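You operate a simulated robot arm through the tools that you are given. There is no shell and no other tool. Be economical: measure what you need, move in short steps, check, and stop when the job is done.

You run a simulated robot arm. Do the job below in one go: nothing can be reset, and whatever is moved stays where it is left.

Task
Run about 70 mL of green powder into the jar on the turntable and shake it down.
Fine: fill at FILL by the display, turn back to LOAD, run the shaker till the powder stops sinking, then switch it off; leave the jar in its pocket and the other small jars alone.

The check looks at the end state, three seconds after you hand in, the way a careful person would. Anything else that was tipped, shoved, dropped, spilled or broken makes it a failure.

Robot
A 6-joint arm with a two-finger parallel gripper, fixed in place. Base frame: the origin is at the foot of the arm, x ahead of it, y to its left, z up. Readings come in cm, rad, newtons and seconds.
With the tool pointing down near the work surface it reaches from about 24 to 64 cm from the base axis. Its first joint turns from -1.152 to 1.152 rad. Payload 2.7 kg.
The tool frame sits at the grasp point between the pads (the TCP): z along the fingers, y along the line on which they close. The tips reach 2.3 cm beyond it. Largest opening 9.4 cm; finger width 3.8, thickness 1; the body of the gripper, 5.4 by 9.6 cm, starts 3.9 cm behind the TCP.
Orientation is told as [roll, pitch, yaw] about the base's x, y, z axes, in that order, counted from this pose: with the fingers straight down and closing along the base's y, the tool's x points along the base's -x, its y along +y and its z along -z.

Tools
- The arm moves only by the tool servo_tool. Its argument "commands" is a list of rows, each a list of 3 entries, a list of its own where there are three numbers: the turn, a rotation vector about the tool's x, y, z in rad, then the shift along the tool's x, y, z in m, then the opening in per cent of the stroke, from 0 (shut) to 100 (fully open). In form: [[[wx, wy, wz], [x, y, z], hand], ...]. A call has 1 to 12 rows; each row is the pose to reach, as a shift and turn from the pose commanded when the call began, along the tool's axes at that moment. Each row takes 0.2 s and may step no farther than 5 cm and 0.15 rad from the row before; otherwise, or with a gripper value out of range, the whole call is refused. Where a pose cannot be reached the arm comes as near as it can. A force on the tool above 70 N (or 10 N above the force at the start of the call, whichever is more), or a blocked arm, ends the call early, and 0.2 s more pass. The fingers move at their own pace (about 4.5 cm/s each) and stop on an object; they squeeze with about 41 N. The grip force told is the motor's: it shows also when the fingers shut on nothing. Time passes only in rows, and 0.2 s behind the last, so rows that repeat a pose let the fingers close. It gives the time, the measured TCP pose, the force on the tool (base axes), the opening and the grip force at its end, in the units of the frame above (readings bear some noise).
- Cameras (640 x 400 px; columns grow to the right, rows downward): "scene" is fixed at [6.96, -42.41, 141.81]; the picture's right is [0.83, -0.55, 0.00], its down [-0.24, -0.37, -0.90] and it looks along [0.50, 0.75, -0.44] (base axes); focal length 308 px, centre (320, 200). "wrist" rides on the gripper at [-3.9, 0, -4.4] in the tool frame; the picture's right is [0.00, -1.00, 0.00], its down [0.97, 0.00, -0.24] and it looks along [0.24, 0.00, 0.97] (tool axes); focal length 218 px, centre (320, 200).
- get_image(camera): a new picture of that camera. No time passes.
- point_at(camera, pixels): for up to 12 pixels [column, row] of the newest picture of that camera ("zoom" is the newest enlarged one), the place [x, y, z] in the base frame of the surface seen there, good to about 0.2 cm. No time passes.
- inspect(camera, box): a new picture of the part [left, top, right, bottom] of that camera's present view, enlarged. No time passes.
- finish_job(): hands the job in; it is judged then, once.

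Keep the steps short. Do not move on a guess: measure, check each grasp and each placing, and mend mistakes. In all there are 80 turns and 38 pictures (those below and enlarged ones count). Leave the gripper open and the arm clear of the work at the hand-in unless told otherwise, and finish with a single line.

The tools are called after "Request:" by a JSON object that holds its "fn" and its "kwargs". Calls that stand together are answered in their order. servo_tool: Moves the arm, as the interface text tells. Its arguments: {"type":"object","properties":{"commands":{"type":"array"}},"required":["commands"]} The other tools are called the same way: get_image (camera) takes a picture; point_at (camera, pixels) gives the place of the surface under pixels of a picture; inspect (camera, box) takes an enlarged picture of a part of a camera's view; finish_job () hands the job in.

At the start:

```text
time_s: 0.0
ee_pos: [29.8, 19.86, 130.72]
tool_rot: [0.0, -0.001, 0.0]
wrist_force: [-0.6, 0.4, 1.0]
width: 9.37
grasp_force: 0.1
```

scene: 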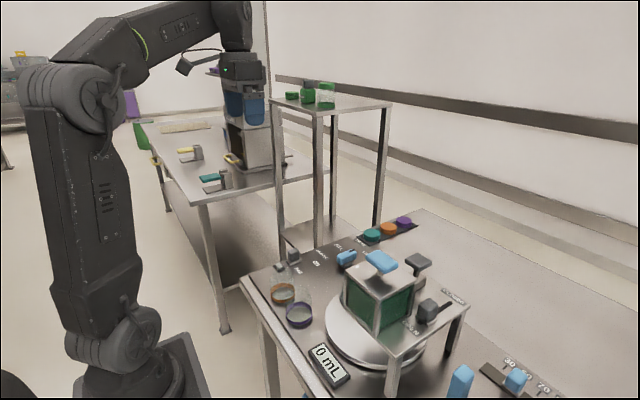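
wrist: 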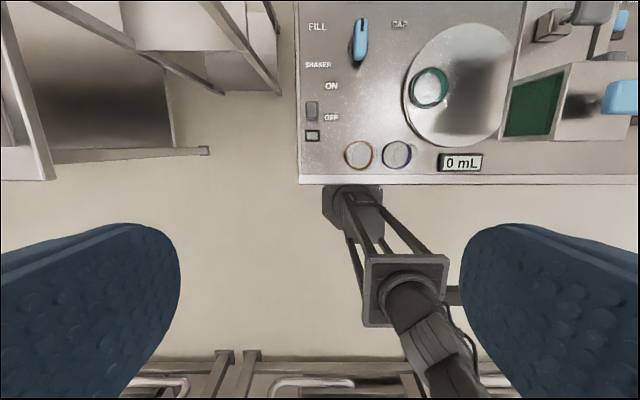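

I see a work table with a turntable, a hopper with a green window, levers and sliders. First I enlarge the scene's work area, columns 230-560, rows 200-400.

Request:
{"fn": "inspect", "kwargs": {"camera": "scene", "box": [320, 220, 560, 400]}}

Request:
{"fn": "inspect", "kwargs": {"camera": "wrist", "box": [290, 0, 640, 200]}}

Request:
{"fn": "inspect", "kwargs": {"camera": "scene", "box": [230, 210, 430, 335]}}

```text
2.22 times, centred on (440, 310) of scene
```

zoom: 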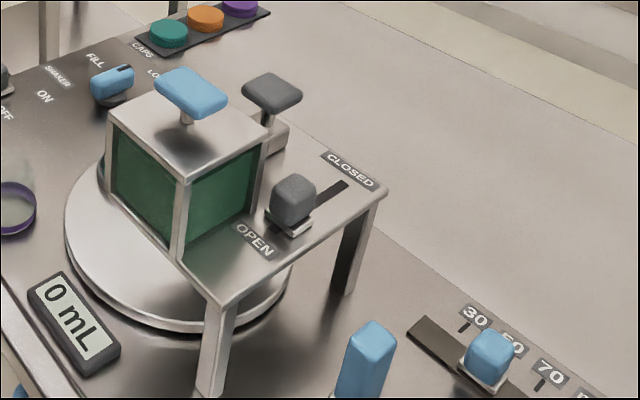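

```text
1.83 times, centred on (465, 100) of wrist
```

zoom: 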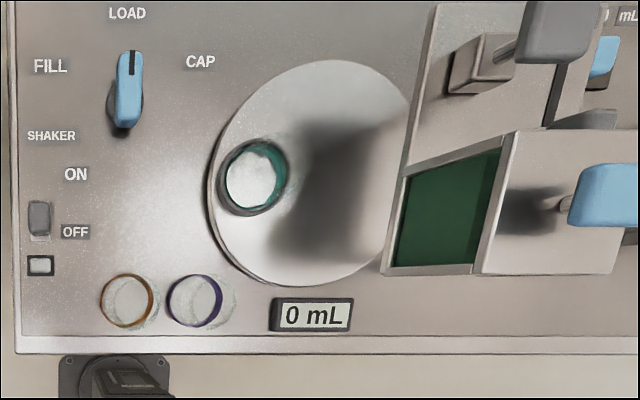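

```text
3.20 times, centred on (330, 272) of scene
```

zoom: 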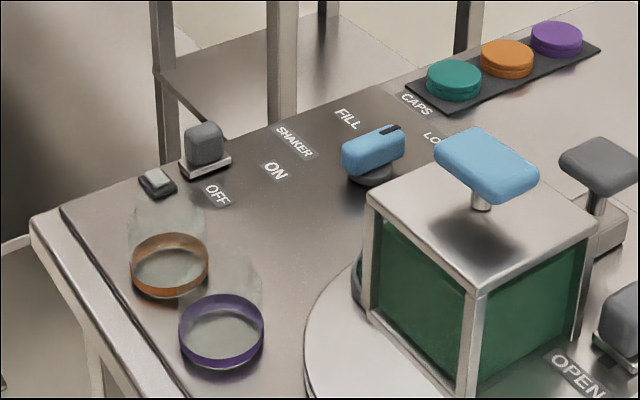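

Next I measure key parts in the scene: the knob (347,258), hopper handle (381,260), grey handle (418,262), grey slide (428,310), dose slider (516,380), blue post (461,378), shaker slide (293,255), display (328,366), and the jars.

Request:
{"fn": "point_at", "kwargs": {"camera": "scene", "pixels": [[347, 256], [381, 260], [418, 262], [429, 307], [516, 378], [461, 375], [293, 254], [328, 366], [283, 293], [300, 315], [450, 297], [415, 325]]}}

Request:
{"fn": "point_at", "kwargs": {"camera": "wrist", "pixels": [[360, 40], [311, 110], [332, 85], [331, 117], [317, 27], [399, 24], [360, 7], [428, 87], [462, 85], [540, 105], [620, 97], [595, 10]]}}

```text
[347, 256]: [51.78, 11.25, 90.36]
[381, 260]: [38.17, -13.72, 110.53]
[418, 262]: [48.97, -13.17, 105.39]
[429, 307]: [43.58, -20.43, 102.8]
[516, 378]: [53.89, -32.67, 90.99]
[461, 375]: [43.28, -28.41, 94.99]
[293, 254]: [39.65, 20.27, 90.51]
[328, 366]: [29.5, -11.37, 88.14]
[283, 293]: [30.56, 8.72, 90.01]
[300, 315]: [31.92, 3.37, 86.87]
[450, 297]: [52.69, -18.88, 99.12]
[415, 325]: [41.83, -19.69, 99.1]
```

```text
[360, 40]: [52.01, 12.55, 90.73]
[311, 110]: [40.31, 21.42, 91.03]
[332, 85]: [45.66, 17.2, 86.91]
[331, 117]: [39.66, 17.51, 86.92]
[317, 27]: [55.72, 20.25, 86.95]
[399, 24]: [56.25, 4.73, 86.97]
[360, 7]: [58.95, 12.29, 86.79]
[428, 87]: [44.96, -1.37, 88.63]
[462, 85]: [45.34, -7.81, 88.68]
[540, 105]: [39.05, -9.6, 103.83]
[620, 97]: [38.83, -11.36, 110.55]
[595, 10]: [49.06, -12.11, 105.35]
```

The knob is at about (52, 12, 90.5) pointing to LOAD, and the shaker slide at (40, 21, 91). The hopper top is about z 110. I move the hand over the hopper side, staying high, to see the valve and the dose scale.

Request:
{"fn": "servo_tool", "kwargs": {"commands": [[[0, 0, 0], [-0.01, -0.042, 0], 100], [[0, 0, 0], [-0.02, -0.084, 0], 100], [[0, 0, 0], [-0.03, -0.126, 0], 100], [[0, 0, 0], [-0.04, -0.168, 0], 100], [[0, 0, 0], [-0.05, -0.21, 0], 100], [[0, 0, 0], [-0.06, -0.252, 0], 100], [[0, 0, 0], [-0.07, -0.294, 0], 100], [[0, 0, 0], [-0.08, -0.336, 0], 100], [[0, 0, 0], [-0.09, -0.378, 0], 100], [[0, 0, 0], [-0.1, -0.42, 0], 100]]}}

Request:
{"fn": "get_image", "kwargs": {"camera": "wrist"}}

```text
time_s: 2.2
ee_pos: [40.08, -22.0, 130.6]
tool_rot: [0.001, 0.001, 0.002]
wrist_force: [0.6, -0.6, -0.4]
width: 9.39
grasp_force: 0.0
```

```text
32 pictures are left
```

wrist: 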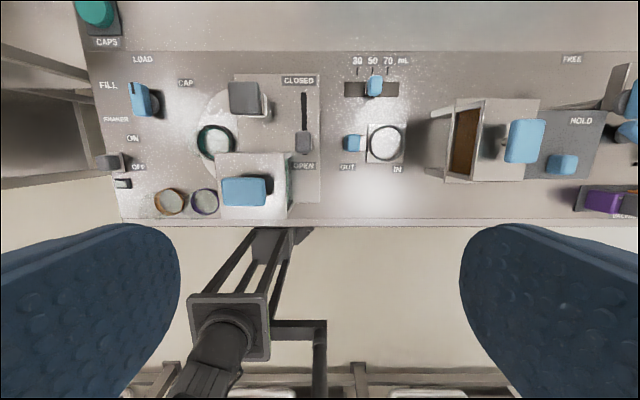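

I see more stations to the right: a 30/50/70 mL scale, an OUT/IN slide and a brown hopper. I enlarge the middle.

Request:
{"fn": "inspect", "kwargs": {"camera": "wrist", "box": [190, 40, 420, 230]}}

Request:
{"fn": "inspect", "kwargs": {"camera": "wrist", "box": [330, 40, 640, 230]}}

Request:
{"fn": "point_at", "kwargs": {"camera": "wrist", "pixels": [[303, 140], [303, 98], [374, 86], [358, 61], [373, 61], [388, 61], [353, 142], [385, 142], [246, 98], [244, 190], [215, 140], [562, 163]]}}

```text
2.11 times, centred on (305, 135) of wrist
```

zoom: 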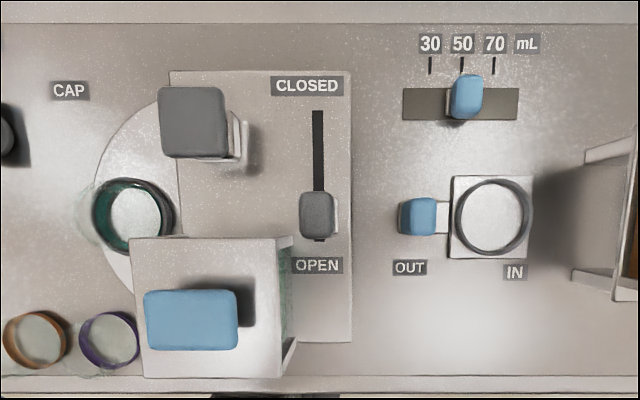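

```text
2.06 times, centred on (485, 135) of wrist
```

zoom: 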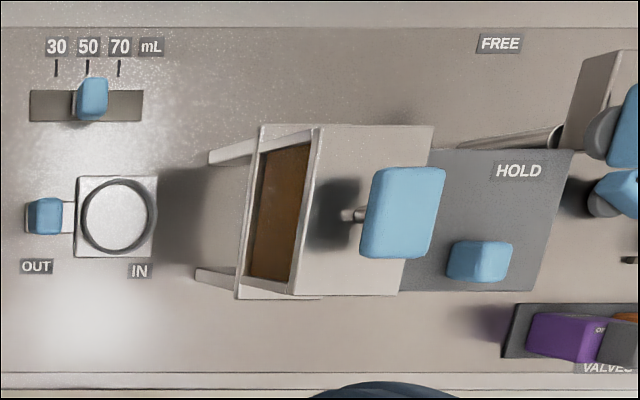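

```text
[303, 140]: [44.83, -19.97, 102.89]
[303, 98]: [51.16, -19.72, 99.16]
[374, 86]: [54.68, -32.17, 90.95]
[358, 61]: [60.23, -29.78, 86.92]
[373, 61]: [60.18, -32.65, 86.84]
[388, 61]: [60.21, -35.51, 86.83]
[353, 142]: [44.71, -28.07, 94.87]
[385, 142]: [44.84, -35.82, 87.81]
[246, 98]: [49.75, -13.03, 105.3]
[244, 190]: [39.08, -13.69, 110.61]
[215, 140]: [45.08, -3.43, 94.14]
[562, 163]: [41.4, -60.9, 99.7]
```

The FILL spot seems to lie under the green hopper at (38,-14), with the grey press at the CAP spot. The grey gate slide stands near OPEN, which matters before any turning. I look at the hopper closer from the scene camera, boxes around the gate and hopper.

Request:
{"fn": "inspect", "kwargs": {"camera": "scene", "box": [330, 240, 480, 340]}}

Request:
{"fn": "inspect", "kwargs": {"camera": "scene", "box": [320, 300, 480, 400]}}

```text
4.00 times, centred on (405, 290) of scene
```

zoom: 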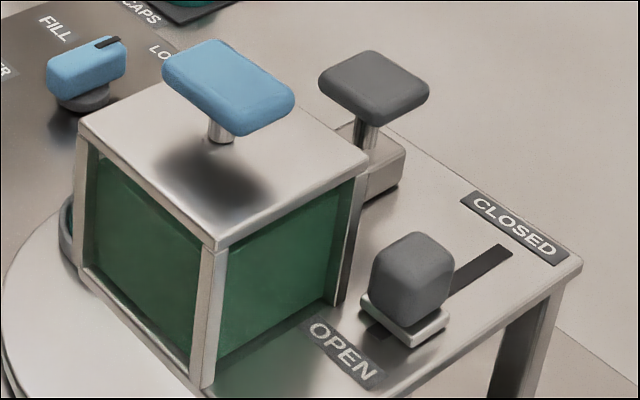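

```text
4.00 times, centred on (400, 350) of scene
```

zoom: 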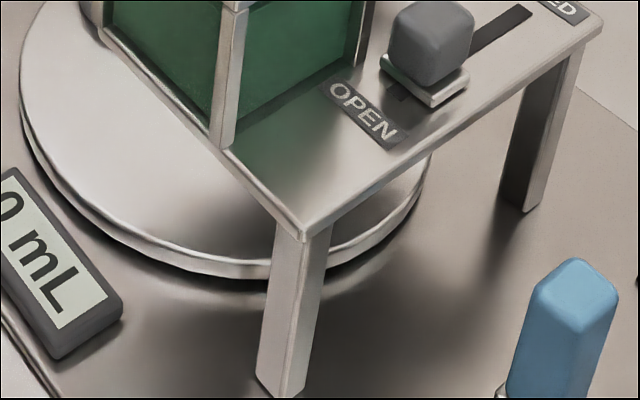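

I measure the slot's two ends, scene (455,302) and (421,321), plus the slide's base and the labels.

Request:
{"fn": "point_at", "kwargs": {"camera": "scene", "pixels": [[455, 302], [421.5, 322], [422, 314], [440, 321], [433, 326], [428, 301], [376, 265], [398, 269], [385, 253], [371, 260], [404, 263], [433, 264]]}}

Request:
{"fn": "point_at", "kwargs": {"camera": "wrist", "pixels": [[303, 94], [303, 154], [298, 132], [309, 132], [303, 150], [222, 190], [267, 190], [245, 178], [245, 206], [139, 85], [144, 112], [155, 100]]}}

```text
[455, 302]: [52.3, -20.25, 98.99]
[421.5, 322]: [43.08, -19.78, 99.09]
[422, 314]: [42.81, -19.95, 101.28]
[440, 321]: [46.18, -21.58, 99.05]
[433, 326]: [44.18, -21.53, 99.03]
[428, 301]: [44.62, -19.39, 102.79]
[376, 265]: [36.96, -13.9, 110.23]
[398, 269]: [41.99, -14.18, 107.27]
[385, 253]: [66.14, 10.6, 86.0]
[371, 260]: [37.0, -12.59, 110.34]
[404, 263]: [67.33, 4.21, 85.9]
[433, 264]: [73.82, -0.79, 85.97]
```

```text
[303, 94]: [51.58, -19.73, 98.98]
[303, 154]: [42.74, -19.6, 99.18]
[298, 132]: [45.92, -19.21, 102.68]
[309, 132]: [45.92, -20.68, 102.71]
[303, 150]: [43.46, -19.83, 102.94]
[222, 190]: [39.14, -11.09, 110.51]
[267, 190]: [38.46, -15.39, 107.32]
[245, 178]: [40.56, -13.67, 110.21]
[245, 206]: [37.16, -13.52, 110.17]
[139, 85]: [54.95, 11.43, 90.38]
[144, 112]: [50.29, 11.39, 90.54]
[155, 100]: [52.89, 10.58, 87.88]
```

The slot runs x 43 to 52 and the slide is centred at (44.7,-20), so the gate stands OPEN. I want it closed before turning to FILL. I check the hopper's edges for clearance at wrist (285,160), (286,200), (283,216), (291,160), the press handle edges and others.

Request:
{"fn": "point_at", "kwargs": {"camera": "wrist", "pixels": [[284, 158], [286, 190], [283, 212], [290, 158], [288, 200], [220, 157], [258, 85], [262, 110], [234, 85], [320, 80], [320, 195], [267, 105]]}}

```text
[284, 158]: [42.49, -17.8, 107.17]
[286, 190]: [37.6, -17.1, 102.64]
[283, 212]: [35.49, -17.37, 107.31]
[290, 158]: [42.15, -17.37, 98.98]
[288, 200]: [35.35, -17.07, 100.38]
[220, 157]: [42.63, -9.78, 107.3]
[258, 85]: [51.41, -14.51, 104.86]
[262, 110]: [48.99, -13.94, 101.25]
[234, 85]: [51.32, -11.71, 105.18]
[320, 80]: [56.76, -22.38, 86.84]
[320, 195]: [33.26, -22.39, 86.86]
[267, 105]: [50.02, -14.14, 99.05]
```

Clearances: the hopper's right edge is at y -17.8 with its top at 107.3. I turn the hand 90° so it closes along x, above the gate slide at (44.7,-21), staying high.

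Request:
{"fn": "servo_tool", "kwargs": {"commands": [[[0, 0, 0.131], [-0.004, 0.001, 0.005], 100], [[0, 0, 0.262], [-0.008, 0.002, 0.01], 100], [[0, 0, 0.393], [-0.012, 0.003, 0.015], 100], [[0, 0, 0.524], [-0.016, 0.004, 0.02], 100], [[0, 0, 0.654], [-0.02, 0.005, 0.025], 100], [[0, 0, 0.785], [-0.024, 0.006, 0.03], 100], [[0, 0, 0.916], [-0.028, 0.007, 0.035], 100], [[0, 0, 1.047], [-0.032, 0.008, 0.04], 100], [[0, 0, 1.178], [-0.036, 0.009, 0.05], 100], [[0, 0, 1.309], [-0.04, 0.01, 0.06], 100], [[0, 0, 1.44], [-0.043, 0.01, 0.07], 100], [[0, 0, 1.571], [-0.046, 0.01, 0.08], 100]]}}

Request:
{"fn": "get_image", "kwargs": {"camera": "wrist"}}

```text
time_s: 4.8
ee_pos: [44.35, -21.19, 122.68]
tool_rot: [-0.001, -0.001, -1.572]
wrist_force: [-0.2, -0.4, 0.3]
width: 9.41
grasp_force: 0.0
```

```text
27 pictures are left
```

wrist: 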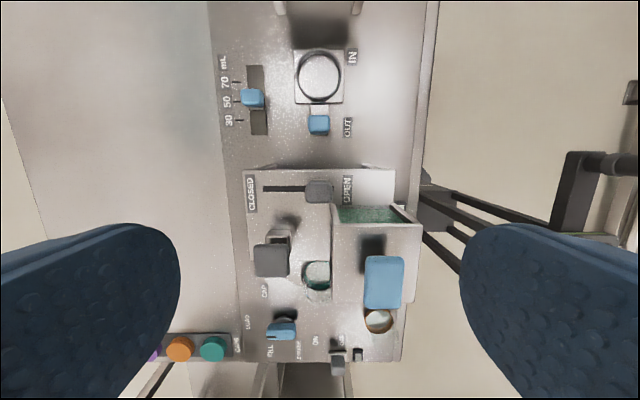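

The view agrees. I lower with a 5 cm opening to z 103 over the slide, without closing yet.

Request:
{"fn": "servo_tool", "kwargs": {"commands": [[[0, 0, 0], [0.001, 0.003, 0.04], 55], [[0, 0, 0], [0.002, 0.003, 0.08], 55], [[0, 0, 0], [0.002, 0.003, 0.11], 55], [[0, 0, 0], [0.002, 0.003, 0.14], 55], [[0, 0, 0], [0.002, 0.003, 0.16], 55], [[0, 0, 0], [0.002, 0.003, 0.175], 55], [[0, 0, 0], [0.002, 0.003, 0.19], 55], [[0, 0, 0], [0.002, 0.003, 0.197], 55], [[0, 0, 0], [0.002, 0.003, 0.197], 55]]}}

Request:
{"fn": "inspect", "kwargs": {"camera": "scene", "box": [330, 220, 490, 340]}}

```text
time_s: 6.8
ee_pos: [44.63, -20.98, 103.03]
tool_rot: [0.002, 0.0, -1.571]
wrist_force: [0.3, 0.1, 0.2]
width: 5.17
grasp_force: 0.0
```

```text
3.33 times, centred on (410, 280) of scene
```

zoom: 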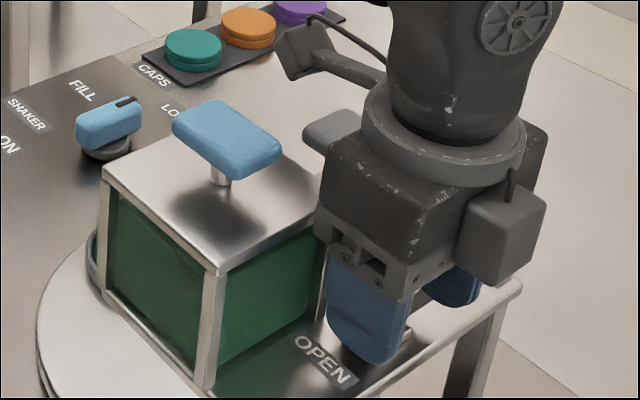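

The fingers straddle the slide, clear of the hopper. I close on it.

Request:
{"fn": "servo_tool", "kwargs": {"commands": [[[0, 0, 0], [0, 0, 0], 10], [[0, 0, 0], [0, 0, 0], 10], [[0, 0, 0], [0, 0, 0], 10], [[0, 0, 0], [0, 0, 0], 10]]}}

```text
time_s: 7.8
ee_pos: [44.64, -20.9, 103.15]
tool_rot: [0.0, 0.0, -1.571]
wrist_force: [-1.9, -1.0, -2.1]
width: 3.15
grasp_force: 45.1
```

The slide is held (3.15 cm). I drag it towards CLOSED (+x) in small steps.

Request:
{"fn": "servo_tool", "kwargs": {"commands": [[[0, 0, 0], [0, 0.01, 0], 10], [[0, 0, 0], [0, 0.02, 0], 10], [[0, 0, 0], [0, 0.03, 0], 10], [[0, 0, 0], [0, 0.04, 0], 10], [[0, 0, 0], [0, 0.05, 0], 10], [[0, 0, 0], [0, 0.055, 0], 10], [[0, 0, 0], [0, 0.06, 0], 10], [[0, 0, 0], [0, 0.065, 0], 10]]}}

Request:
{"fn": "get_image", "kwargs": {"camera": "scene"}}

```text
time_s: 9.4
ee_pos: [49.71, -20.97, 102.98]
tool_rot: [-0.033, 0.009, -1.571]
wrist_force: [-27.4, 7.7, 9.8]
width: 3.2
grasp_force: 45.1
stopped in row 7: the force on the tool passed its limit (the readings are from after the stop); the commanded pose is now the measured one
```

```text
25 pictures are left
```

scene: 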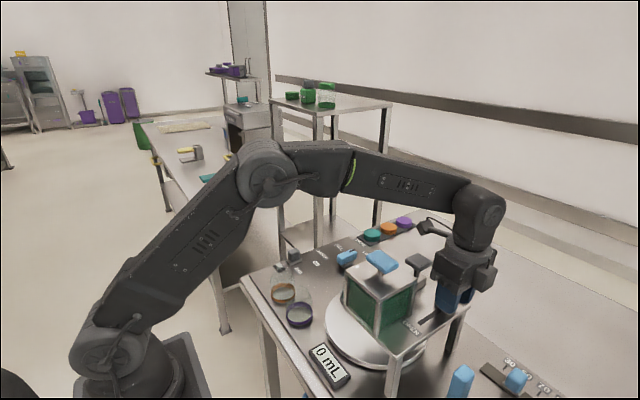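

The slide stopped at its CLOSED end (x about 49.8), and the display reads 0 mL. I open and rise.

Request:
{"fn": "servo_tool", "kwargs": {"commands": [[[0, 0, 0], [0, 0, 0], 55], [[0, 0, 0], [0, 0, 0], 55], [[0, 0, 0], [0, 0, 0], 55], [[0, 0, 0], [0, 0, -0.03], 55], [[0, 0, 0], [0, 0, -0.07], 55], [[0, 0, 0], [0, 0, -0.11], 80], [[0, 0, 0], [0, 0, -0.15], 80], [[0, 0, 0], [0, 0, -0.19], 80]]}}

Request:
{"fn": "get_image", "kwargs": {"camera": "wrist"}}

```text
time_s: 11.2
ee_pos: [50.19, -20.74, 121.52]
tool_rot: [-0.029, 0.006, -1.569]
wrist_force: [0.3, -0.6, -0.3]
width: 7.52
grasp_force: 0.0
out of reach, approached as far as the arm can: row 8
```

```text
24 pictures are left
```

wrist: 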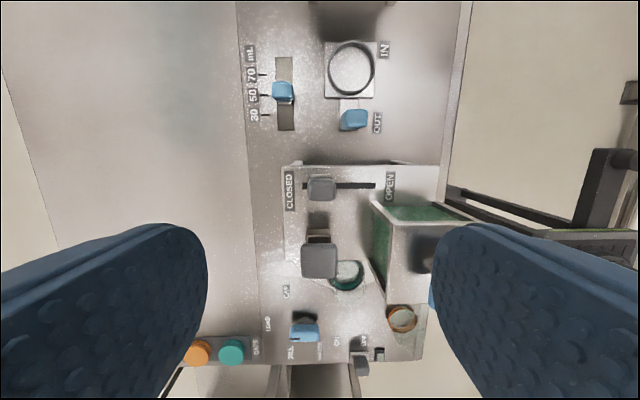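

The slide sits at CLOSED. Next is the knob: I carry the hand to (52, 11.8) at about z 116 while turning it back to close along y.

Request:
{"fn": "servo_tool", "kwargs": {"commands": [[[0, 0.0, -0.131], [0.027, 0.0015, 0.01], 80], [[0, 0, -0.262], [0.054, 0.003, 0.02], 80], [[0, 0, -0.393], [0.081, 0.0045, 0.03], 80], [[0, 0, -0.524], [0.108, 0.006, 0.04], 80], [[0, 0, -0.654], [0.135, 0.0075, 0.05], 80], [[0, 0, -0.785], [0.162, 0.009, 0.06], 80], [[0, 0, -0.916], [0.189, 0.0105, 0.06], 80], [[0, 0, -1.047], [0.216, 0.012, 0.06], 80], [[0, 0, -1.178], [0.243, 0.0135, 0.06], 80], [[0, 0, -1.309], [0.27, 0.015, 0.06], 80], [[0, 0, -1.44], [0.298, 0.017, 0.06], 80], [[0, 0, -1.57], [0.325, 0.019, 0.06], 80]]}}

Request:
{"fn": "get_image", "kwargs": {"camera": "wrist"}}

```text
time_s: 13.8
ee_pos: [51.68, 11.61, 115.51]
tool_rot: [0.008, 0.026, 0.001]
wrist_force: [0.4, 0.1, 0.5]
width: 7.52
grasp_force: 0.2
```

```text
23 pictures are left
```

wrist: 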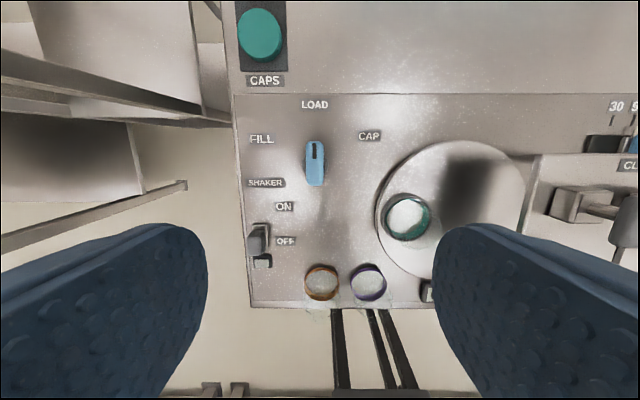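

I measure the knob's ends and sides at wrist (315,145), (315,183), (307,165), (324,165) and the labels.

Request:
{"fn": "point_at", "kwargs": {"camera": "wrist", "pixels": [[315, 143], [315, 165], [315, 184], [308, 165], [322, 165], [262, 139], [368, 136], [314, 104], [408, 215], [390, 190], [455, 142], [528, 215]]}}

```text
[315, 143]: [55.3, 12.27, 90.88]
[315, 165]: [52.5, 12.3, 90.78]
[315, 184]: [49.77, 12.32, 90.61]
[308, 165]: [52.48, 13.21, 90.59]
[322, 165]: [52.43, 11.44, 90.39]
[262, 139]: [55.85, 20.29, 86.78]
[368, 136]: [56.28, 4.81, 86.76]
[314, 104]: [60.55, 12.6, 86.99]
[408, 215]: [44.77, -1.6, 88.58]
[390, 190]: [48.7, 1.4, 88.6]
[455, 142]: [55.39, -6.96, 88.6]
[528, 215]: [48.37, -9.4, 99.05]
```

The knob's centre is about (52.5,12.3), top at z 90.9, 1.8 cm wide. I take out the small tilt and centre first.

Request:
{"fn": "servo_tool", "kwargs": {"commands": [[[0.008, -0.026, 0], [-0.008, 0.007, 0.02], 50], [[0.008, -0.026, 0], [-0.008, 0.007, 0.05], 50]]}}

```text
time_s: 14.4
ee_pos: [52.52, 12.48, 110.64]
tool_rot: [-0.002, 0.002, -0.001]
wrist_force: [0.5, -0.3, 0.0]
width: 4.71
grasp_force: 0.1
```

Level now. I lower to z 90.7 around the knob.

Request:
{"fn": "servo_tool", "kwargs": {"commands": [[[0, 0, 0], [0, -0.002, 0.04], 45], [[0, 0, 0], [0, -0.002, 0.08], 45], [[0, 0, 0], [0, -0.002, 0.12], 45], [[0, 0, 0], [0, -0.002, 0.15], 45], [[0, 0, 0], [0, -0.002, 0.175], 45], [[0, 0, 0], [0, -0.002, 0.19], 45], [[0, 0, 0], [0, -0.002, 0.199], 45], [[0, 0, 0], [0, -0.002, 0.199], 45]]}}

Request:
{"fn": "inspect", "kwargs": {"camera": "wrist", "box": [180, 60, 460, 235]}}

```text
time_s: 16.2
ee_pos: [52.1, 12.23, 90.76]
tool_rot: [-0.001, 0.002, -0.002]
wrist_force: [0.5, 0.0, -0.5]
width: 4.24
grasp_force: 0.0
```

```text
2.29 times, centred on (320, 148) of wrist
```

zoom: 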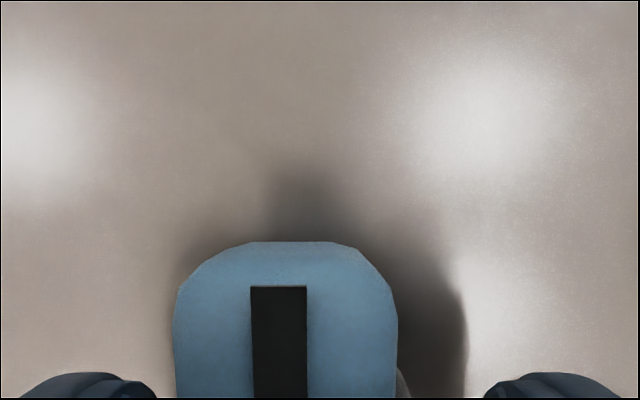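

The knob lies between the fingers; I am 0.4 cm short in x. I correct that and close.

Request:
{"fn": "servo_tool", "kwargs": {"commands": [[[0, 0, 0], [-0.004, 0, 0], 45], [[0, 0, 0], [-0.004, 0, 0], 5], [[0, 0, 0], [-0.004, 0, 0], 5], [[0, 0, 0], [-0.004, 0, 0], 5], [[0, 0, 0], [-0.004, 0, 0], 5]]}}

```text
time_s: 17.4
ee_pos: [52.48, 12.42, 90.85]
tool_rot: [0.003, -0.002, -0.001]
wrist_force: [5.3, 31.1, -7.1]
width: 2.4
grasp_force: 45.9
```

Held (2.4 cm), but there is a 31 N side push in +y. I shift 0.2 cm in +y to ease it.

Request:
{"fn": "servo_tool", "kwargs": {"commands": [[[0, 0, 0], [0, 0.002, 0], 5], [[0, 0, 0], [0, 0.002, 0], 5]]}}

```text
time_s: 18.0
ee_pos: [52.66, 12.64, 90.75]
tool_rot: [-0.002, 0.004, 0.0]
wrist_force: [-9.8, 19.6, 3.3]
width: 2.36
grasp_force: 44.6
```

Eased. I turn counter-clockwise towards FILL, first about 0.6 rad.

Request:
{"fn": "servo_tool", "kwargs": {"commands": [[[0, 0, -0.1], [0, 0.001, 0], 5], [[0, 0, -0.2], [0, 0.001, 0], 5], [[0, 0, -0.3], [0, 0.001, 0], 5], [[0, 0, -0.4], [0, 0.001, 0], 5], [[0, 0, -0.5], [0, 0.001, 0], 5], [[0, 0, -0.6], [0, 0.001, 0], 5]]}}

Request:
{"fn": "get_image", "kwargs": {"camera": "scene"}}

```text
time_s: 19.4
ee_pos: [52.5, 12.69, 90.82]
tool_rot: [0.004, 0.003, 0.605]
wrist_force: [-22.5, 26.0, 13.3]
width: 2.4
grasp_force: 44.7
```

```text
21 pictures are left
```

scene: 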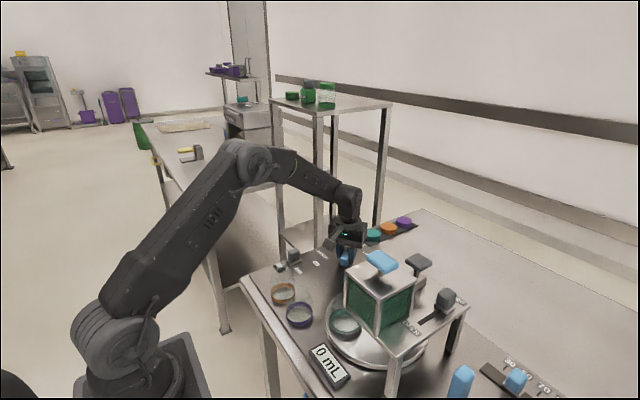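

The jar moved with the turntable (now at 346,322), display 0. I go on to about 1.05 rad.

Request:
{"fn": "servo_tool", "kwargs": {"commands": [[[0, 0, -0.1], [0, 0.001, 0], 5], [[0, 0, -0.2], [0, 0.001, 0], 5], [[0, 0, -0.3], [0, 0.001, 0], 5], [[0, 0, -0.4], [0, 0.001, 0], 5], [[0, 0, -0.44], [0, 0.001, 0], 5], [[0, 0, -0.44], [0, 0.001, 0], 5]]}}

Request:
{"fn": "inspect", "kwargs": {"camera": "scene", "box": [310, 240, 470, 390]}}

```text
time_s: 20.8
ee_pos: [52.46, 12.76, 90.88]
tool_rot: [0.006, 0.004, 1.043]
wrist_force: [-34.6, 25.2, 10.7]
width: 2.36
grasp_force: 45.1
```

```text
2.67 times, centred on (390, 315) of scene
```

zoom: 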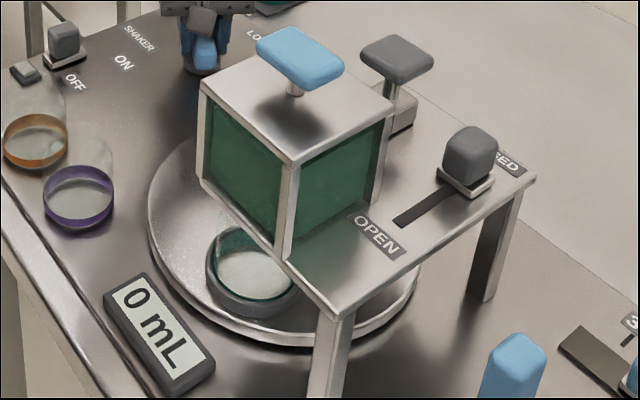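

The jar is at the hopper's front edge. I measure the pocket (zoom (252,270)), its rim edges, and the disk edges to know the angle.

Request:
{"fn": "point_at", "kwargs": {"camera": "zoom", "pixels": [[250, 285], [215, 275], [240, 312], [252, 262], [148, 210], [250, 340], [415, 285], [290, 160], [325, 200], [200, 85], [390, 110], [350, 315]]}}

```text
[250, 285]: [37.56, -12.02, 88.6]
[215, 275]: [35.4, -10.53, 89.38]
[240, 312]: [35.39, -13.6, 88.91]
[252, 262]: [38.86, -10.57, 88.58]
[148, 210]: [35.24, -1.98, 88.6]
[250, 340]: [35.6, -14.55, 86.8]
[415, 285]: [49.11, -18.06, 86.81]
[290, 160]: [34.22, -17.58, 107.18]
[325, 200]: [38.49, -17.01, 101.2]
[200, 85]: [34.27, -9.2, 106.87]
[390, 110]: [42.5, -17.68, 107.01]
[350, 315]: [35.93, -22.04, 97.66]
```

The pocket centre is about (38.2,-12.1) while the hopper centre is (38.4,-13.5), so a few more degrees remain. I ease the side force and turn on to about 1.13 rad.

Request:
{"fn": "servo_tool", "kwargs": {"commands": [[[0, 0, 0], [0, 0.002, 0], 5], [[0, 0, -0.03], [0, 0.002, 0], 5], [[0, 0, -0.06], [0, 0.002, 0], 5], [[0, 0, -0.087], [0, 0.002, 0], 5], [[0, 0, -0.087], [0, 0.002, 0], 5]]}}

Request:
{"fn": "inspect", "kwargs": {"camera": "scene", "box": [310, 240, 470, 390]}}

```text
time_s: 22.0
ee_pos: [52.45, 12.83, 90.83]
tool_rot: [0.005, 0.002, 1.129]
wrist_force: [-24.2, 23.7, 2.0]
width: 2.39
grasp_force: 45.1
```

```text
2.67 times, centred on (390, 315) of scene
```

zoom: 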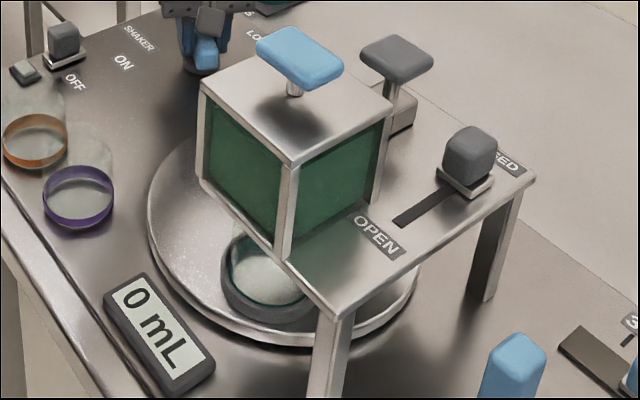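

I measure the pocket ring again: front edge (225,285), (265,320), floor (268,285).

Request:
{"fn": "point_at", "kwargs": {"camera": "zoom", "pixels": [[224, 285], [240, 308], [262, 318], [290, 318], [310, 305], [265, 290], [268, 265], [232, 250], [285, 310], [250, 308], [224, 270], [223, 295]]}}

```text
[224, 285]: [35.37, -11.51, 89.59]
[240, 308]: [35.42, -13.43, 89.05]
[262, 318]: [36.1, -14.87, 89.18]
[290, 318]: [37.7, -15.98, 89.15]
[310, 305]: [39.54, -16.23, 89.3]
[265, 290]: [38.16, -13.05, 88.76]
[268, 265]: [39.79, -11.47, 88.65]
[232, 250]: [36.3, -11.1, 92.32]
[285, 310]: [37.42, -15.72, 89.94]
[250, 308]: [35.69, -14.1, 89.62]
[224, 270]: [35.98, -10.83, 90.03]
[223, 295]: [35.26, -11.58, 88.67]
```

The pocket centre is now about (38.7,-12.9), a touch short still. I turn on by up to 0.06 rad, watching for a stop.

Request:
{"fn": "servo_tool", "kwargs": {"commands": [[[0, 0, -0.02], [0, 0.001, 0], 5], [[0, 0, -0.04], [0, 0.001, 0], 5], [[0, 0, -0.06], [0, 0.001, 0], 5], [[0, 0, -0.06], [0, 0.001, 0], 5]]}}

Request:
{"fn": "inspect", "kwargs": {"camera": "scene", "box": [310, 240, 470, 390]}}

```text
time_s: 23.0
ee_pos: [52.39, 12.86, 90.81]
tool_rot: [0.004, -0.001, 1.183]
wrist_force: [-10.3, 25.7, -5.9]
width: 2.45
grasp_force: 44.9
```

```text
2.67 times, centred on (390, 315) of scene
```

zoom: 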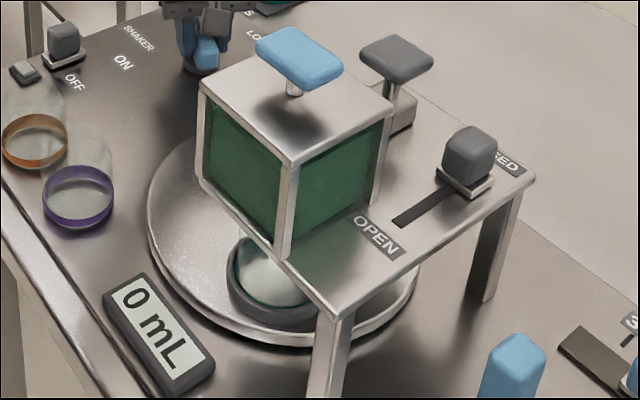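

I measure the ring again.

Request:
{"fn": "point_at", "kwargs": {"camera": "zoom", "pixels": [[229, 285], [240, 305], [262, 318], [290, 322], [312, 310], [228, 270], [270, 290], [228, 295]]}}

Request:
{"fn": "servo_tool", "kwargs": {"commands": [[[0, 0, 0], [0, 0, 0], 45], [[0, 0, 0], [0, 0, 0], 45], [[0, 0, 0], [0, 0, 0], 45]]}}

Request:
{"fn": "get_image", "kwargs": {"camera": "wrist"}}

```text
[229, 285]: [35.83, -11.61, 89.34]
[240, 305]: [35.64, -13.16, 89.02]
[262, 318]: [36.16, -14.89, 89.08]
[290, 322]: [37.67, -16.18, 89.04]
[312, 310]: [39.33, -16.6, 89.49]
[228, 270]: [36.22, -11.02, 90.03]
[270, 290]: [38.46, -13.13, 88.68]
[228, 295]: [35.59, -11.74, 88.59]
```

```text
time_s: 23.8
ee_pos: [52.43, 12.6, 90.79]
tool_rot: [-0.001, 0.0, 1.187]
wrist_force: [0.4, 0.9, 0.8]
width: 4.22
grasp_force: 0.1
```

```text
17 pictures are left
```

wrist: 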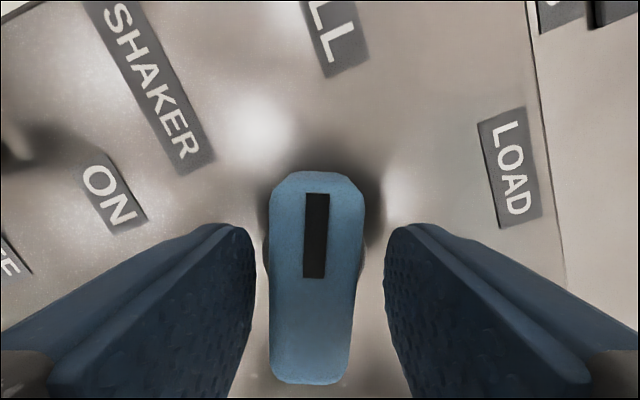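

The knob points at FILL, and the pocket centre (38.8,-13.3) matches the hopper. The jar is under it. I rise from the knob and swing back towards the gate.

Request:
{"fn": "servo_tool", "kwargs": {"commands": [[[0, 0, 0], [0, 0, -0.03], 45], [[0, 0, 0.145], [0, 0, -0.07], 50], [[0, 0, 0.29], [0, 0, -0.11], 55], [[0, 0, 0.435], [0, 0, -0.15], 55], [[0, 0, 0.58], [0, 0, -0.19], 55], [[0, 0, 0.725], [0, 0, -0.23], 55], [[0, 0, 0.87], [0, 0, -0.25], 55], [[0, 0, 1.015], [0.029, -0.009, -0.25], 55], [[0, 0, 1.16], [0.058, -0.018, -0.25], 55], [[0, 0, 1.305], [0.087, -0.027, -0.25], 55], [[0, 0, 1.45], [0.115, -0.036, -0.25], 55], [[0, 0, 1.595], [0.143, -0.045, -0.25], 55]]}}

```text
time_s: 26.4
ee_pos: [50.95, -2.16, 115.73]
tool_rot: [-0.001, 0.0, -0.411]
wrist_force: [-1.2, 0.0, 0.6]
width: 5.19
grasp_force: 0.1
```

Now at (51,-2.2,115.7). I carry on to (49.8,-21) and complete the turn to -1.571.

Request:
{"fn": "servo_tool", "kwargs": {"commands": [[[0, 0, 0.145], [-0.008, -0.022, 0], 55], [[0, 0, 0.29], [-0.016, -0.044, 0], 55], [[0, 0, 0.435], [-0.024, -0.067, 0], 55], [[0, 0, 0.58], [-0.032, -0.089, 0], 55], [[0, 0, 0.725], [-0.04, -0.111, 0], 55], [[0, 0, 0.87], [-0.049, -0.133, 0], 55], [[0, 0, 1.015], [-0.057, -0.155, 0], 55], [[0, 0, 1.16], [-0.065, -0.1775, 0], 55], [[0, 0, 1.16], [-0.065, -0.1775, 0], 55]]}}

Request:
{"fn": "get_image", "kwargs": {"camera": "wrist"}}

Request:
{"fn": "point_at", "kwargs": {"camera": "wrist", "pixels": [[321, 188], [321, 200], [310, 190], [335, 190]]}}

```text
time_s: 28.4
ee_pos: [50.05, -21.09, 115.86]
tool_rot: [-0.003, -0.001, -1.57]
wrist_force: [0.2, 0.2, -0.4]
width: 5.17
grasp_force: 0.1
```

```text
16 pictures are left
```

wrist: 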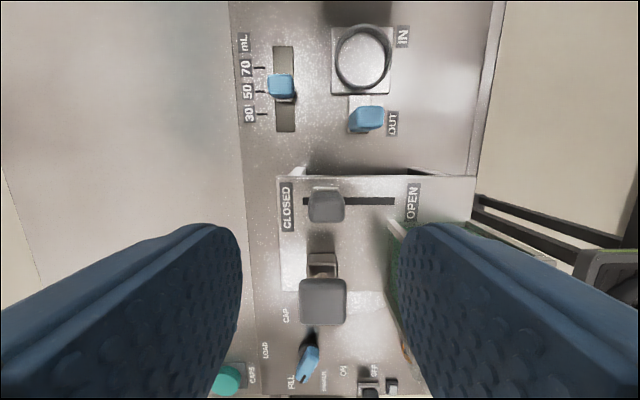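

```text
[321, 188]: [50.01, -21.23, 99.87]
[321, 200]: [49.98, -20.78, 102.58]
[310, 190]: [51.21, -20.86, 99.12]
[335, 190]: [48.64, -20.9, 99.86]
```

The slide is at x about 49.8, between the fingers. I lower to z 103 and close on it.

Request:
{"fn": "servo_tool", "kwargs": {"commands": [[[0, 0, 0], [0.0, -0.002, 0.04], 55], [[0, 0, 0], [0, -0.002, 0.08], 55], [[0, 0, 0], [0, -0.002, 0.105], 55], [[0, 0, 0], [0, -0.002, 0.12], 55], [[0, 0, 0], [0, -0.002, 0.128], 55], [[0, 0, 0], [0, -0.002, 0.128], 10], [[0, 0, 0], [0, -0.002, 0.128], 10], [[0, 0, 0], [0, -0.002, 0.128], 10], [[0, 0, 0], [0, -0.002, 0.128], 10]]}}

```text
time_s: 30.4
ee_pos: [49.57, -21.12, 102.94]
tool_rot: [-0.013, 0.003, -1.57]
wrist_force: [-42.0, 2.2, 4.4]
width: 3.16
grasp_force: 45.2
```

Gripped. I try a short pulse: pull the gate 2 cm towards OPEN, straight back, and then read the display.

Request:
{"fn": "servo_tool", "kwargs": {"commands": [[[0, 0, 0], [0, -0.01, 0], 10], [[0, 0, 0], [0, -0.02, 0], 10], [[0, 0, 0], [0, -0.025, 0], 10], [[0, 0, 0], [0, -0.012, 0], 10], [[0, 0, 0], [0, -0.002, 0], 10]]}}

Request:
{"fn": "inspect", "kwargs": {"camera": "scene", "box": [310, 240, 470, 390]}}

```text
time_s: 31.6
ee_pos: [49.64, -21.06, 102.99]
tool_rot: [-0.008, 0.002, -1.57]
wrist_force: [-19.5, 19.1, -1.9]
width: 3.15
grasp_force: 45.1
```

```text
2.67 times, centred on (390, 315) of scene
```

zoom: 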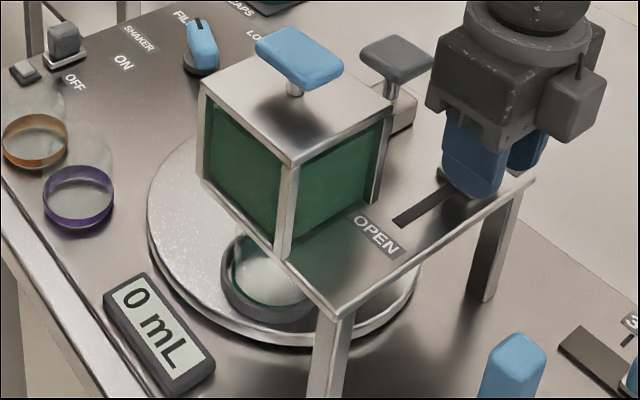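

Still 0 mL. I try a wider pulse, 4 cm out and back.

Request:
{"fn": "servo_tool", "kwargs": {"commands": [[[0, 0, 0], [0, -0.014, 0], 10], [[0, 0, 0], [0, -0.028, 0], 10], [[0, 0, 0], [0, -0.04, 0], 10], [[0, 0, 0], [0, -0.04, 0], 10], [[0, 0, 0], [0, -0.028, 0], 10], [[0, 0, 0], [0, -0.014, 0], 10], [[0, 0, 0], [0, 0, 0], 10]]}}

Request:
{"fn": "inspect", "kwargs": {"camera": "scene", "box": [310, 300, 400, 390]}}

```text
time_s: 33.2
ee_pos: [49.69, -21.16, 103.04]
tool_rot: [-0.009, 0.001, -1.569]
wrist_force: [-16.6, 24.6, -6.2]
width: 3.16
grasp_force: 44.8
```

```text
4.44 times, centred on (355, 345) of scene
```

zoom: 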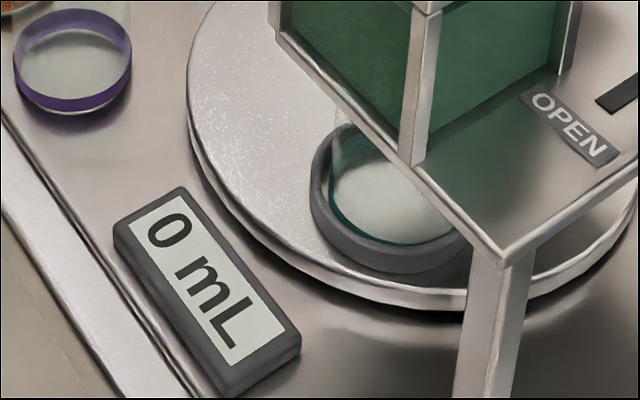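

Still 0. I pull the gate fully to OPEN (5 cm). Time only runs in rows, so I can look while it is open.

Request:
{"fn": "servo_tool", "kwargs": {"commands": [[[0, 0, 0], [0, -0.014, 0], 10], [[0, 0, 0], [0, -0.028, 0], 10], [[0, 0, 0], [0, -0.042, 0], 10], [[0, 0, 0], [0, -0.05, 0], 10]]}}

Request:
{"fn": "inspect", "kwargs": {"camera": "scene", "box": [310, 240, 470, 390]}}

```text
time_s: 34.2
ee_pos: [44.78, -21.14, 103.01]
tool_rot: [-0.003, 0.001, -1.57]
wrist_force: [-0.7, 25.7, -10.4]
width: 3.17
grasp_force: 44.9
```

```text
2.67 times, centred on (390, 315) of scene
```

zoom: 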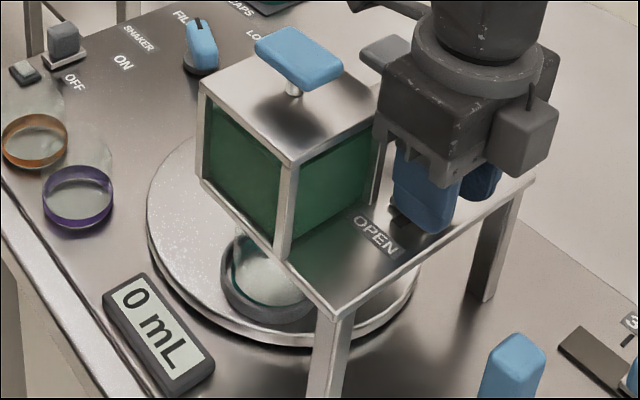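

Still 0, so the gate alone does not run the powder; the blue T handle on the hopper looks like the plunger. I release the gate, leaving it open, and rise; then I re-check the display.

Request:
{"fn": "servo_tool", "kwargs": {"commands": [[[0, 0, 0], [0, 0, 0], 55], [[0, 0, 0], [0, 0, 0], 55], [[0, 0, 0], [0, 0, 0], 55], [[0, 0, 0], [0, 0, -0.03], 55], [[0, 0, 0], [0, 0, -0.07], 55], [[0, 0, 0], [0, 0, -0.11], 10], [[0, 0, 0], [0, 0, -0.15], 0], [[0, 0, 0], [0, 0, -0.15], 0]]}}

Request:
{"fn": "get_image", "kwargs": {"camera": "scene"}}

```text
time_s: 36.0
ee_pos: [44.59, -21.03, 118.18]
tool_rot: [0.0, -0.001, -1.57]
wrist_force: [-0.5, 0.0, -0.1]
width: 0.0
grasp_force: 19.6
```

```text
12 pictures are left
```

scene: 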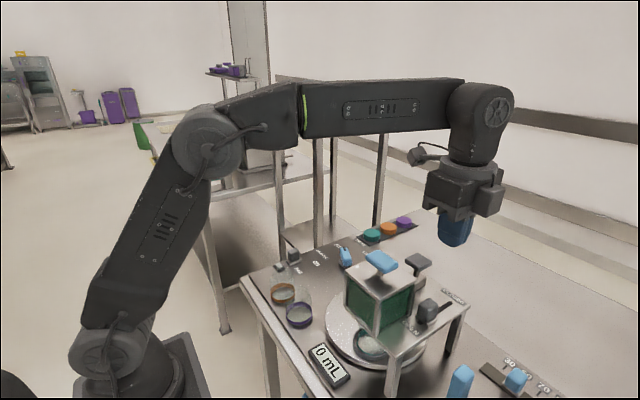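

Display 0 mL with the gate open. I move the closed fingertips above the T handle at (38.9,-13.6), tips about 0.6 cm above its top.

Request:
{"fn": "servo_tool", "kwargs": {"commands": [[[0, 0, 0], [0.025, -0.019, 0], 0], [[0, 0, 0], [0.05, -0.038, 0], 0], [[0, 0, 0], [0.0745, -0.057, 0], 0], [[0, 0, 0], [0.0745, -0.057, 0.025], 0], [[0, 0, 0], [0.0745, -0.057, 0.046], 0], [[0, 0, 0], [0.0745, -0.057, 0.046], 0]]}}

```text
time_s: 37.4
ee_pos: [38.95, -13.77, 113.69]
tool_rot: [-0.002, -0.002, -1.571]
wrist_force: [0.0, -0.2, 0.6]
width: 0.0
grasp_force: 41.3
```

Now I press down gently by 1.3 cm and come back up, then read.

Request:
{"fn": "servo_tool", "kwargs": {"commands": [[[0, 0, 0], [0, 0, 0.006], 0], [[0, 0, 0], [0, 0, 0.01], 0], [[0, 0, 0], [0, 0, 0.013], 0], [[0, 0, 0], [0, 0, 0.013], 0]]}}

```text
time_s: 38.4
ee_pos: [38.97, -13.68, 112.27]
tool_rot: [0.0, -0.001, -1.568]
wrist_force: [-0.8, -1.1, 3.2]
width: 0.01
grasp_force: 40.5
```

At z 112.3 there is only 3 N: the handle yields like a spring plunger. I press another 1 cm, then look.

Request:
{"fn": "servo_tool", "kwargs": {"commands": [[[0, 0, 0], [0, 0, 0.005], 0], [[0, 0, 0], [0, 0, 0.01], 0]]}}

Request:
{"fn": "inspect", "kwargs": {"camera": "scene", "box": [310, 240, 470, 390]}}

```text
time_s: 39.0
ee_pos: [39.12, -13.64, 111.52]
tool_rot: [0.008, -0.005, -1.568]
wrist_force: [-19.0, 4.4, 47.0]
width: 0.0
grasp_force: 41.1
```

```text
2.67 times, centred on (390, 315) of scene
```

zoom: 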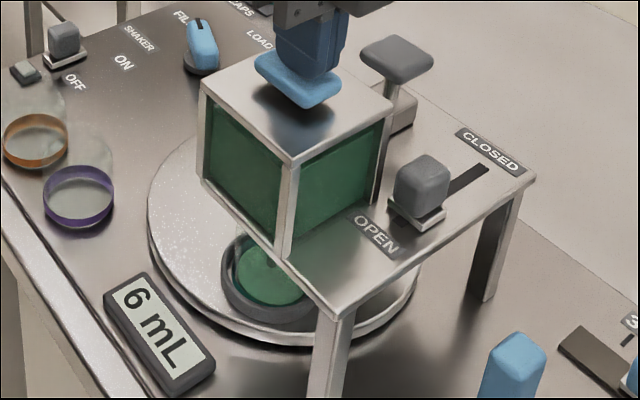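

The display shows 6 mL and green powder in the jar. I hold for 0.6 s to learn whether it runs with time.

Request:
{"fn": "servo_tool", "kwargs": {"commands": [[[0, 0, 0], [0, 0, 0], 0], [[0, 0, 0], [0, 0, 0], 0]]}}

Request:
{"fn": "inspect", "kwargs": {"camera": "scene", "box": [310, 300, 400, 390]}}

```text
time_s: 39.6
ee_pos: [38.97, -13.57, 111.45]
tool_rot: [0.008, -0.007, -1.569]
wrist_force: [-19.4, 1.8, 50.3]
width: 0.0
grasp_force: 41.1
```

```text
4.44 times, centred on (355, 345) of scene
```

zoom: 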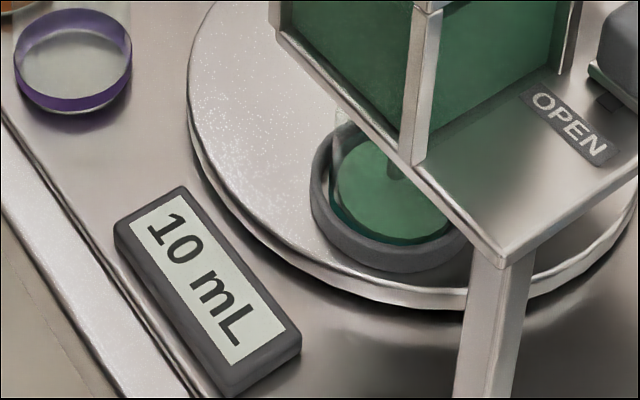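

It runs at about 7 mL/s while held. I hold for 2.6 s more and check.

Request:
{"fn": "servo_tool", "kwargs": {"commands": [[[0, 0, 0], [0, 0, 0], 0], [[0, 0, 0], [0, 0, 0], 0], [[0, 0, 0], [0, 0, 0], 0], [[0, 0, 0], [0, 0, 0], 0], [[0, 0, 0], [0, 0, 0], 0], [[0, 0, 0], [0, 0, 0], 0], [[0, 0, 0], [0, 0, 0], 0], [[0, 0, 0], [0, 0, 0], 0], [[0, 0, 0], [0, 0, 0], 0], [[0, 0, 0], [0, 0, 0], 0], [[0, 0, 0], [0, 0, 0], 0], [[0, 0, 0], [0, 0, 0], 0]]}}

Request:
{"fn": "inspect", "kwargs": {"camera": "scene", "box": [310, 300, 400, 390]}}

```text
time_s: 42.2
ee_pos: [39.01, -13.6, 111.55]
tool_rot: [0.008, -0.006, -1.568]
wrist_force: [-18.1, -0.5, 49.4]
width: 0.0
grasp_force: 41.1
```

```text
4.44 times, centred on (355, 345) of scene
```

zoom: 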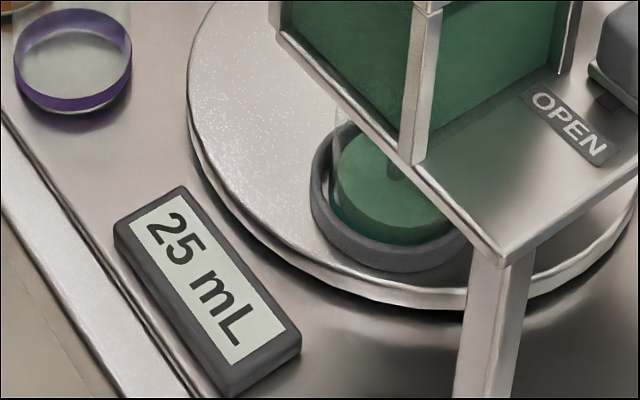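

25 mL, about 5.8 mL/s. I hold for two more blocks of 2.6 s, expecting about 55 mL.

Request:
{"fn": "servo_tool", "kwargs": {"commands": [[[0, 0, 0], [0, 0, 0], 0], [[0, 0, 0], [0, 0, 0], 0], [[0, 0, 0], [0, 0, 0], 0], [[0, 0, 0], [0, 0, 0], 0], [[0, 0, 0], [0, 0, 0], 0], [[0, 0, 0], [0, 0, 0], 0], [[0, 0, 0], [0, 0, 0], 0], [[0, 0, 0], [0, 0, 0], 0], [[0, 0, 0], [0, 0, 0], 0], [[0, 0, 0], [0, 0, 0], 0], [[0, 0, 0], [0, 0, 0], 0], [[0, 0, 0], [0, 0, 0], 0]]}}

Request:
{"fn": "servo_tool", "kwargs": {"commands": [[[0, 0, 0], [0, 0, 0], 0], [[0, 0, 0], [0, 0, 0], 0], [[0, 0, 0], [0, 0, 0], 0], [[0, 0, 0], [0, 0, 0], 0], [[0, 0, 0], [0, 0, 0], 0], [[0, 0, 0], [0, 0, 0], 0], [[0, 0, 0], [0, 0, 0], 0], [[0, 0, 0], [0, 0, 0], 0], [[0, 0, 0], [0, 0, 0], 0], [[0, 0, 0], [0, 0, 0], 0], [[0, 0, 0], [0, 0, 0], 0], [[0, 0, 0], [0, 0, 0], 0]]}}

Request:
{"fn": "inspect", "kwargs": {"camera": "scene", "box": [310, 300, 400, 390]}}

```text
time_s: 44.8
ee_pos: [38.95, -13.74, 111.53]
tool_rot: [0.011, -0.007, -1.57]
wrist_force: [-16.7, -0.9, 49.3]
width: 0.0
grasp_force: 40.9
```

```text
time_s: 47.4
ee_pos: [39.06, -13.68, 111.49]
tool_rot: [0.01, -0.006, -1.569]
wrist_force: [-15.1, 0.7, 48.1]
width: 0.0
grasp_force: 40.7
```

```text
4.44 times, centred on (355, 345) of scene
```

zoom: 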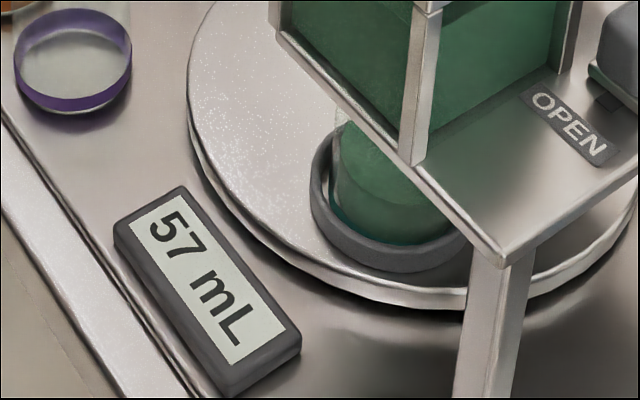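

57 mL at 6.15 mL/s. I hold 1.6 s more and then lift off, expecting about 69 mL.

Request:
{"fn": "servo_tool", "kwargs": {"commands": [[[0, 0, 0], [0, 0, 0], 0], [[0, 0, 0], [0, 0, 0], 0], [[0, 0, 0], [0, 0, 0], 0], [[0, 0, 0], [0, 0, 0], 0], [[0, 0, 0], [0, 0, 0], 0], [[0, 0, 0], [0, 0, 0], 0], [[0, 0, 0], [0, 0, 0], 0], [[0, 0, 0], [0, 0, 0], 0], [[0, 0, 0], [0, 0, -0.03], 0], [[0, 0, 0], [0, 0, -0.04], 0], [[0, 0, 0], [0, 0, -0.04], 0]]}}

Request:
{"fn": "inspect", "kwargs": {"camera": "scene", "box": [310, 240, 470, 390]}}

```text
time_s: 49.8
ee_pos: [39.12, -13.62, 114.9]
tool_rot: [-0.002, -0.002, -1.57]
wrist_force: [-0.6, -0.8, -0.3]
width: 0.0
grasp_force: 41.4
```

```text
2.67 times, centred on (390, 315) of scene
```

zoom: 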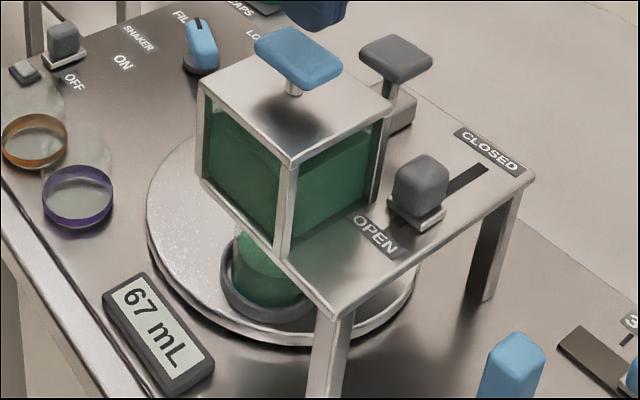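

67 mL. One brief press more should give about 3 mL.

Request:
{"fn": "servo_tool", "kwargs": {"commands": [[[0, 0, 0], [0, 0, 0.025], 0], [[0, 0, 0], [0, 0, 0.036], 0], [[0, 0, 0], [0, 0, 0.04], 0], [[0, 0, 0], [0, 0, 0.04], 0], [[0, 0, 0], [0, 0, 0.01], 0], [[0, 0, 0], [0, 0, 0], 0], [[0, 0, 0], [0, 0, 0], 0]]}}

Request:
{"fn": "inspect", "kwargs": {"camera": "scene", "box": [310, 240, 470, 390]}}

```text
time_s: 51.4
ee_pos: [39.05, -13.72, 115.14]
tool_rot: [-0.002, -0.001, -1.569]
wrist_force: [-0.8, -0.1, -0.1]
width: 0.0
grasp_force: 40.7
```

```text
2.67 times, centred on (390, 315) of scene
```

zoom: 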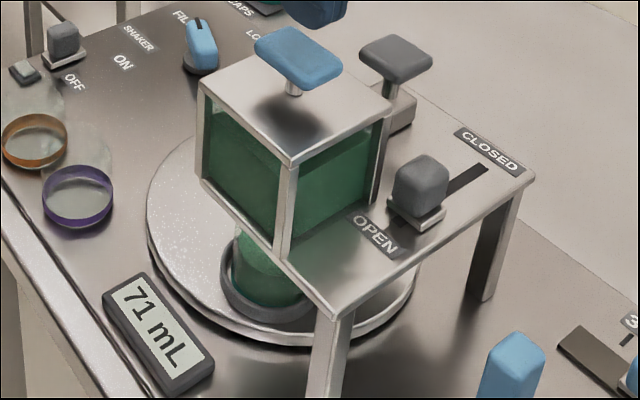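

71 mL. Now the knob again: I swing the hand towards (52.5,12.5) while turning to match the knob's FILL direction (yaw 1.187), in two calls.

Request:
{"fn": "servo_tool", "kwargs": {"commands": [[[0, 0, -0.145], [0, 0, -0.005], 0], [[0, 0, -0.29], [0.0, 0.0, -0.01], 0], [[0, 0, -0.435], [0.026, 0.013, -0.01], 20], [[0, 0, -0.58], [0.052, 0.027, -0.01], 45], [[0, 0, -0.725], [0.078, 0.04, -0.01], 45], [[0, 0, -0.87], [0.104, 0.053, -0.01], 45], [[0, 0, -1.015], [0.13, 0.067, -0.01], 45], [[0, 0, -1.16], [0.156, 0.08, -0.01], 45], [[0, 0, -1.305], [0.182, 0.093, -0.005], 45], [[0, 0, -1.45], [0.208, 0.107, 0], 45], [[0, 0, -1.595], [0.235, 0.12, 0.01], 45], [[0, 0, -1.74], [0.2615, 0.134, 0.02], 45]]}}

```text
time_s: 54.0
ee_pos: [52.4, 12.73, 112.88]
tool_rot: [-0.003, 0.0, 0.174]
wrist_force: [0.2, 0.2, -0.3]
width: 4.21
grasp_force: 0.1
```

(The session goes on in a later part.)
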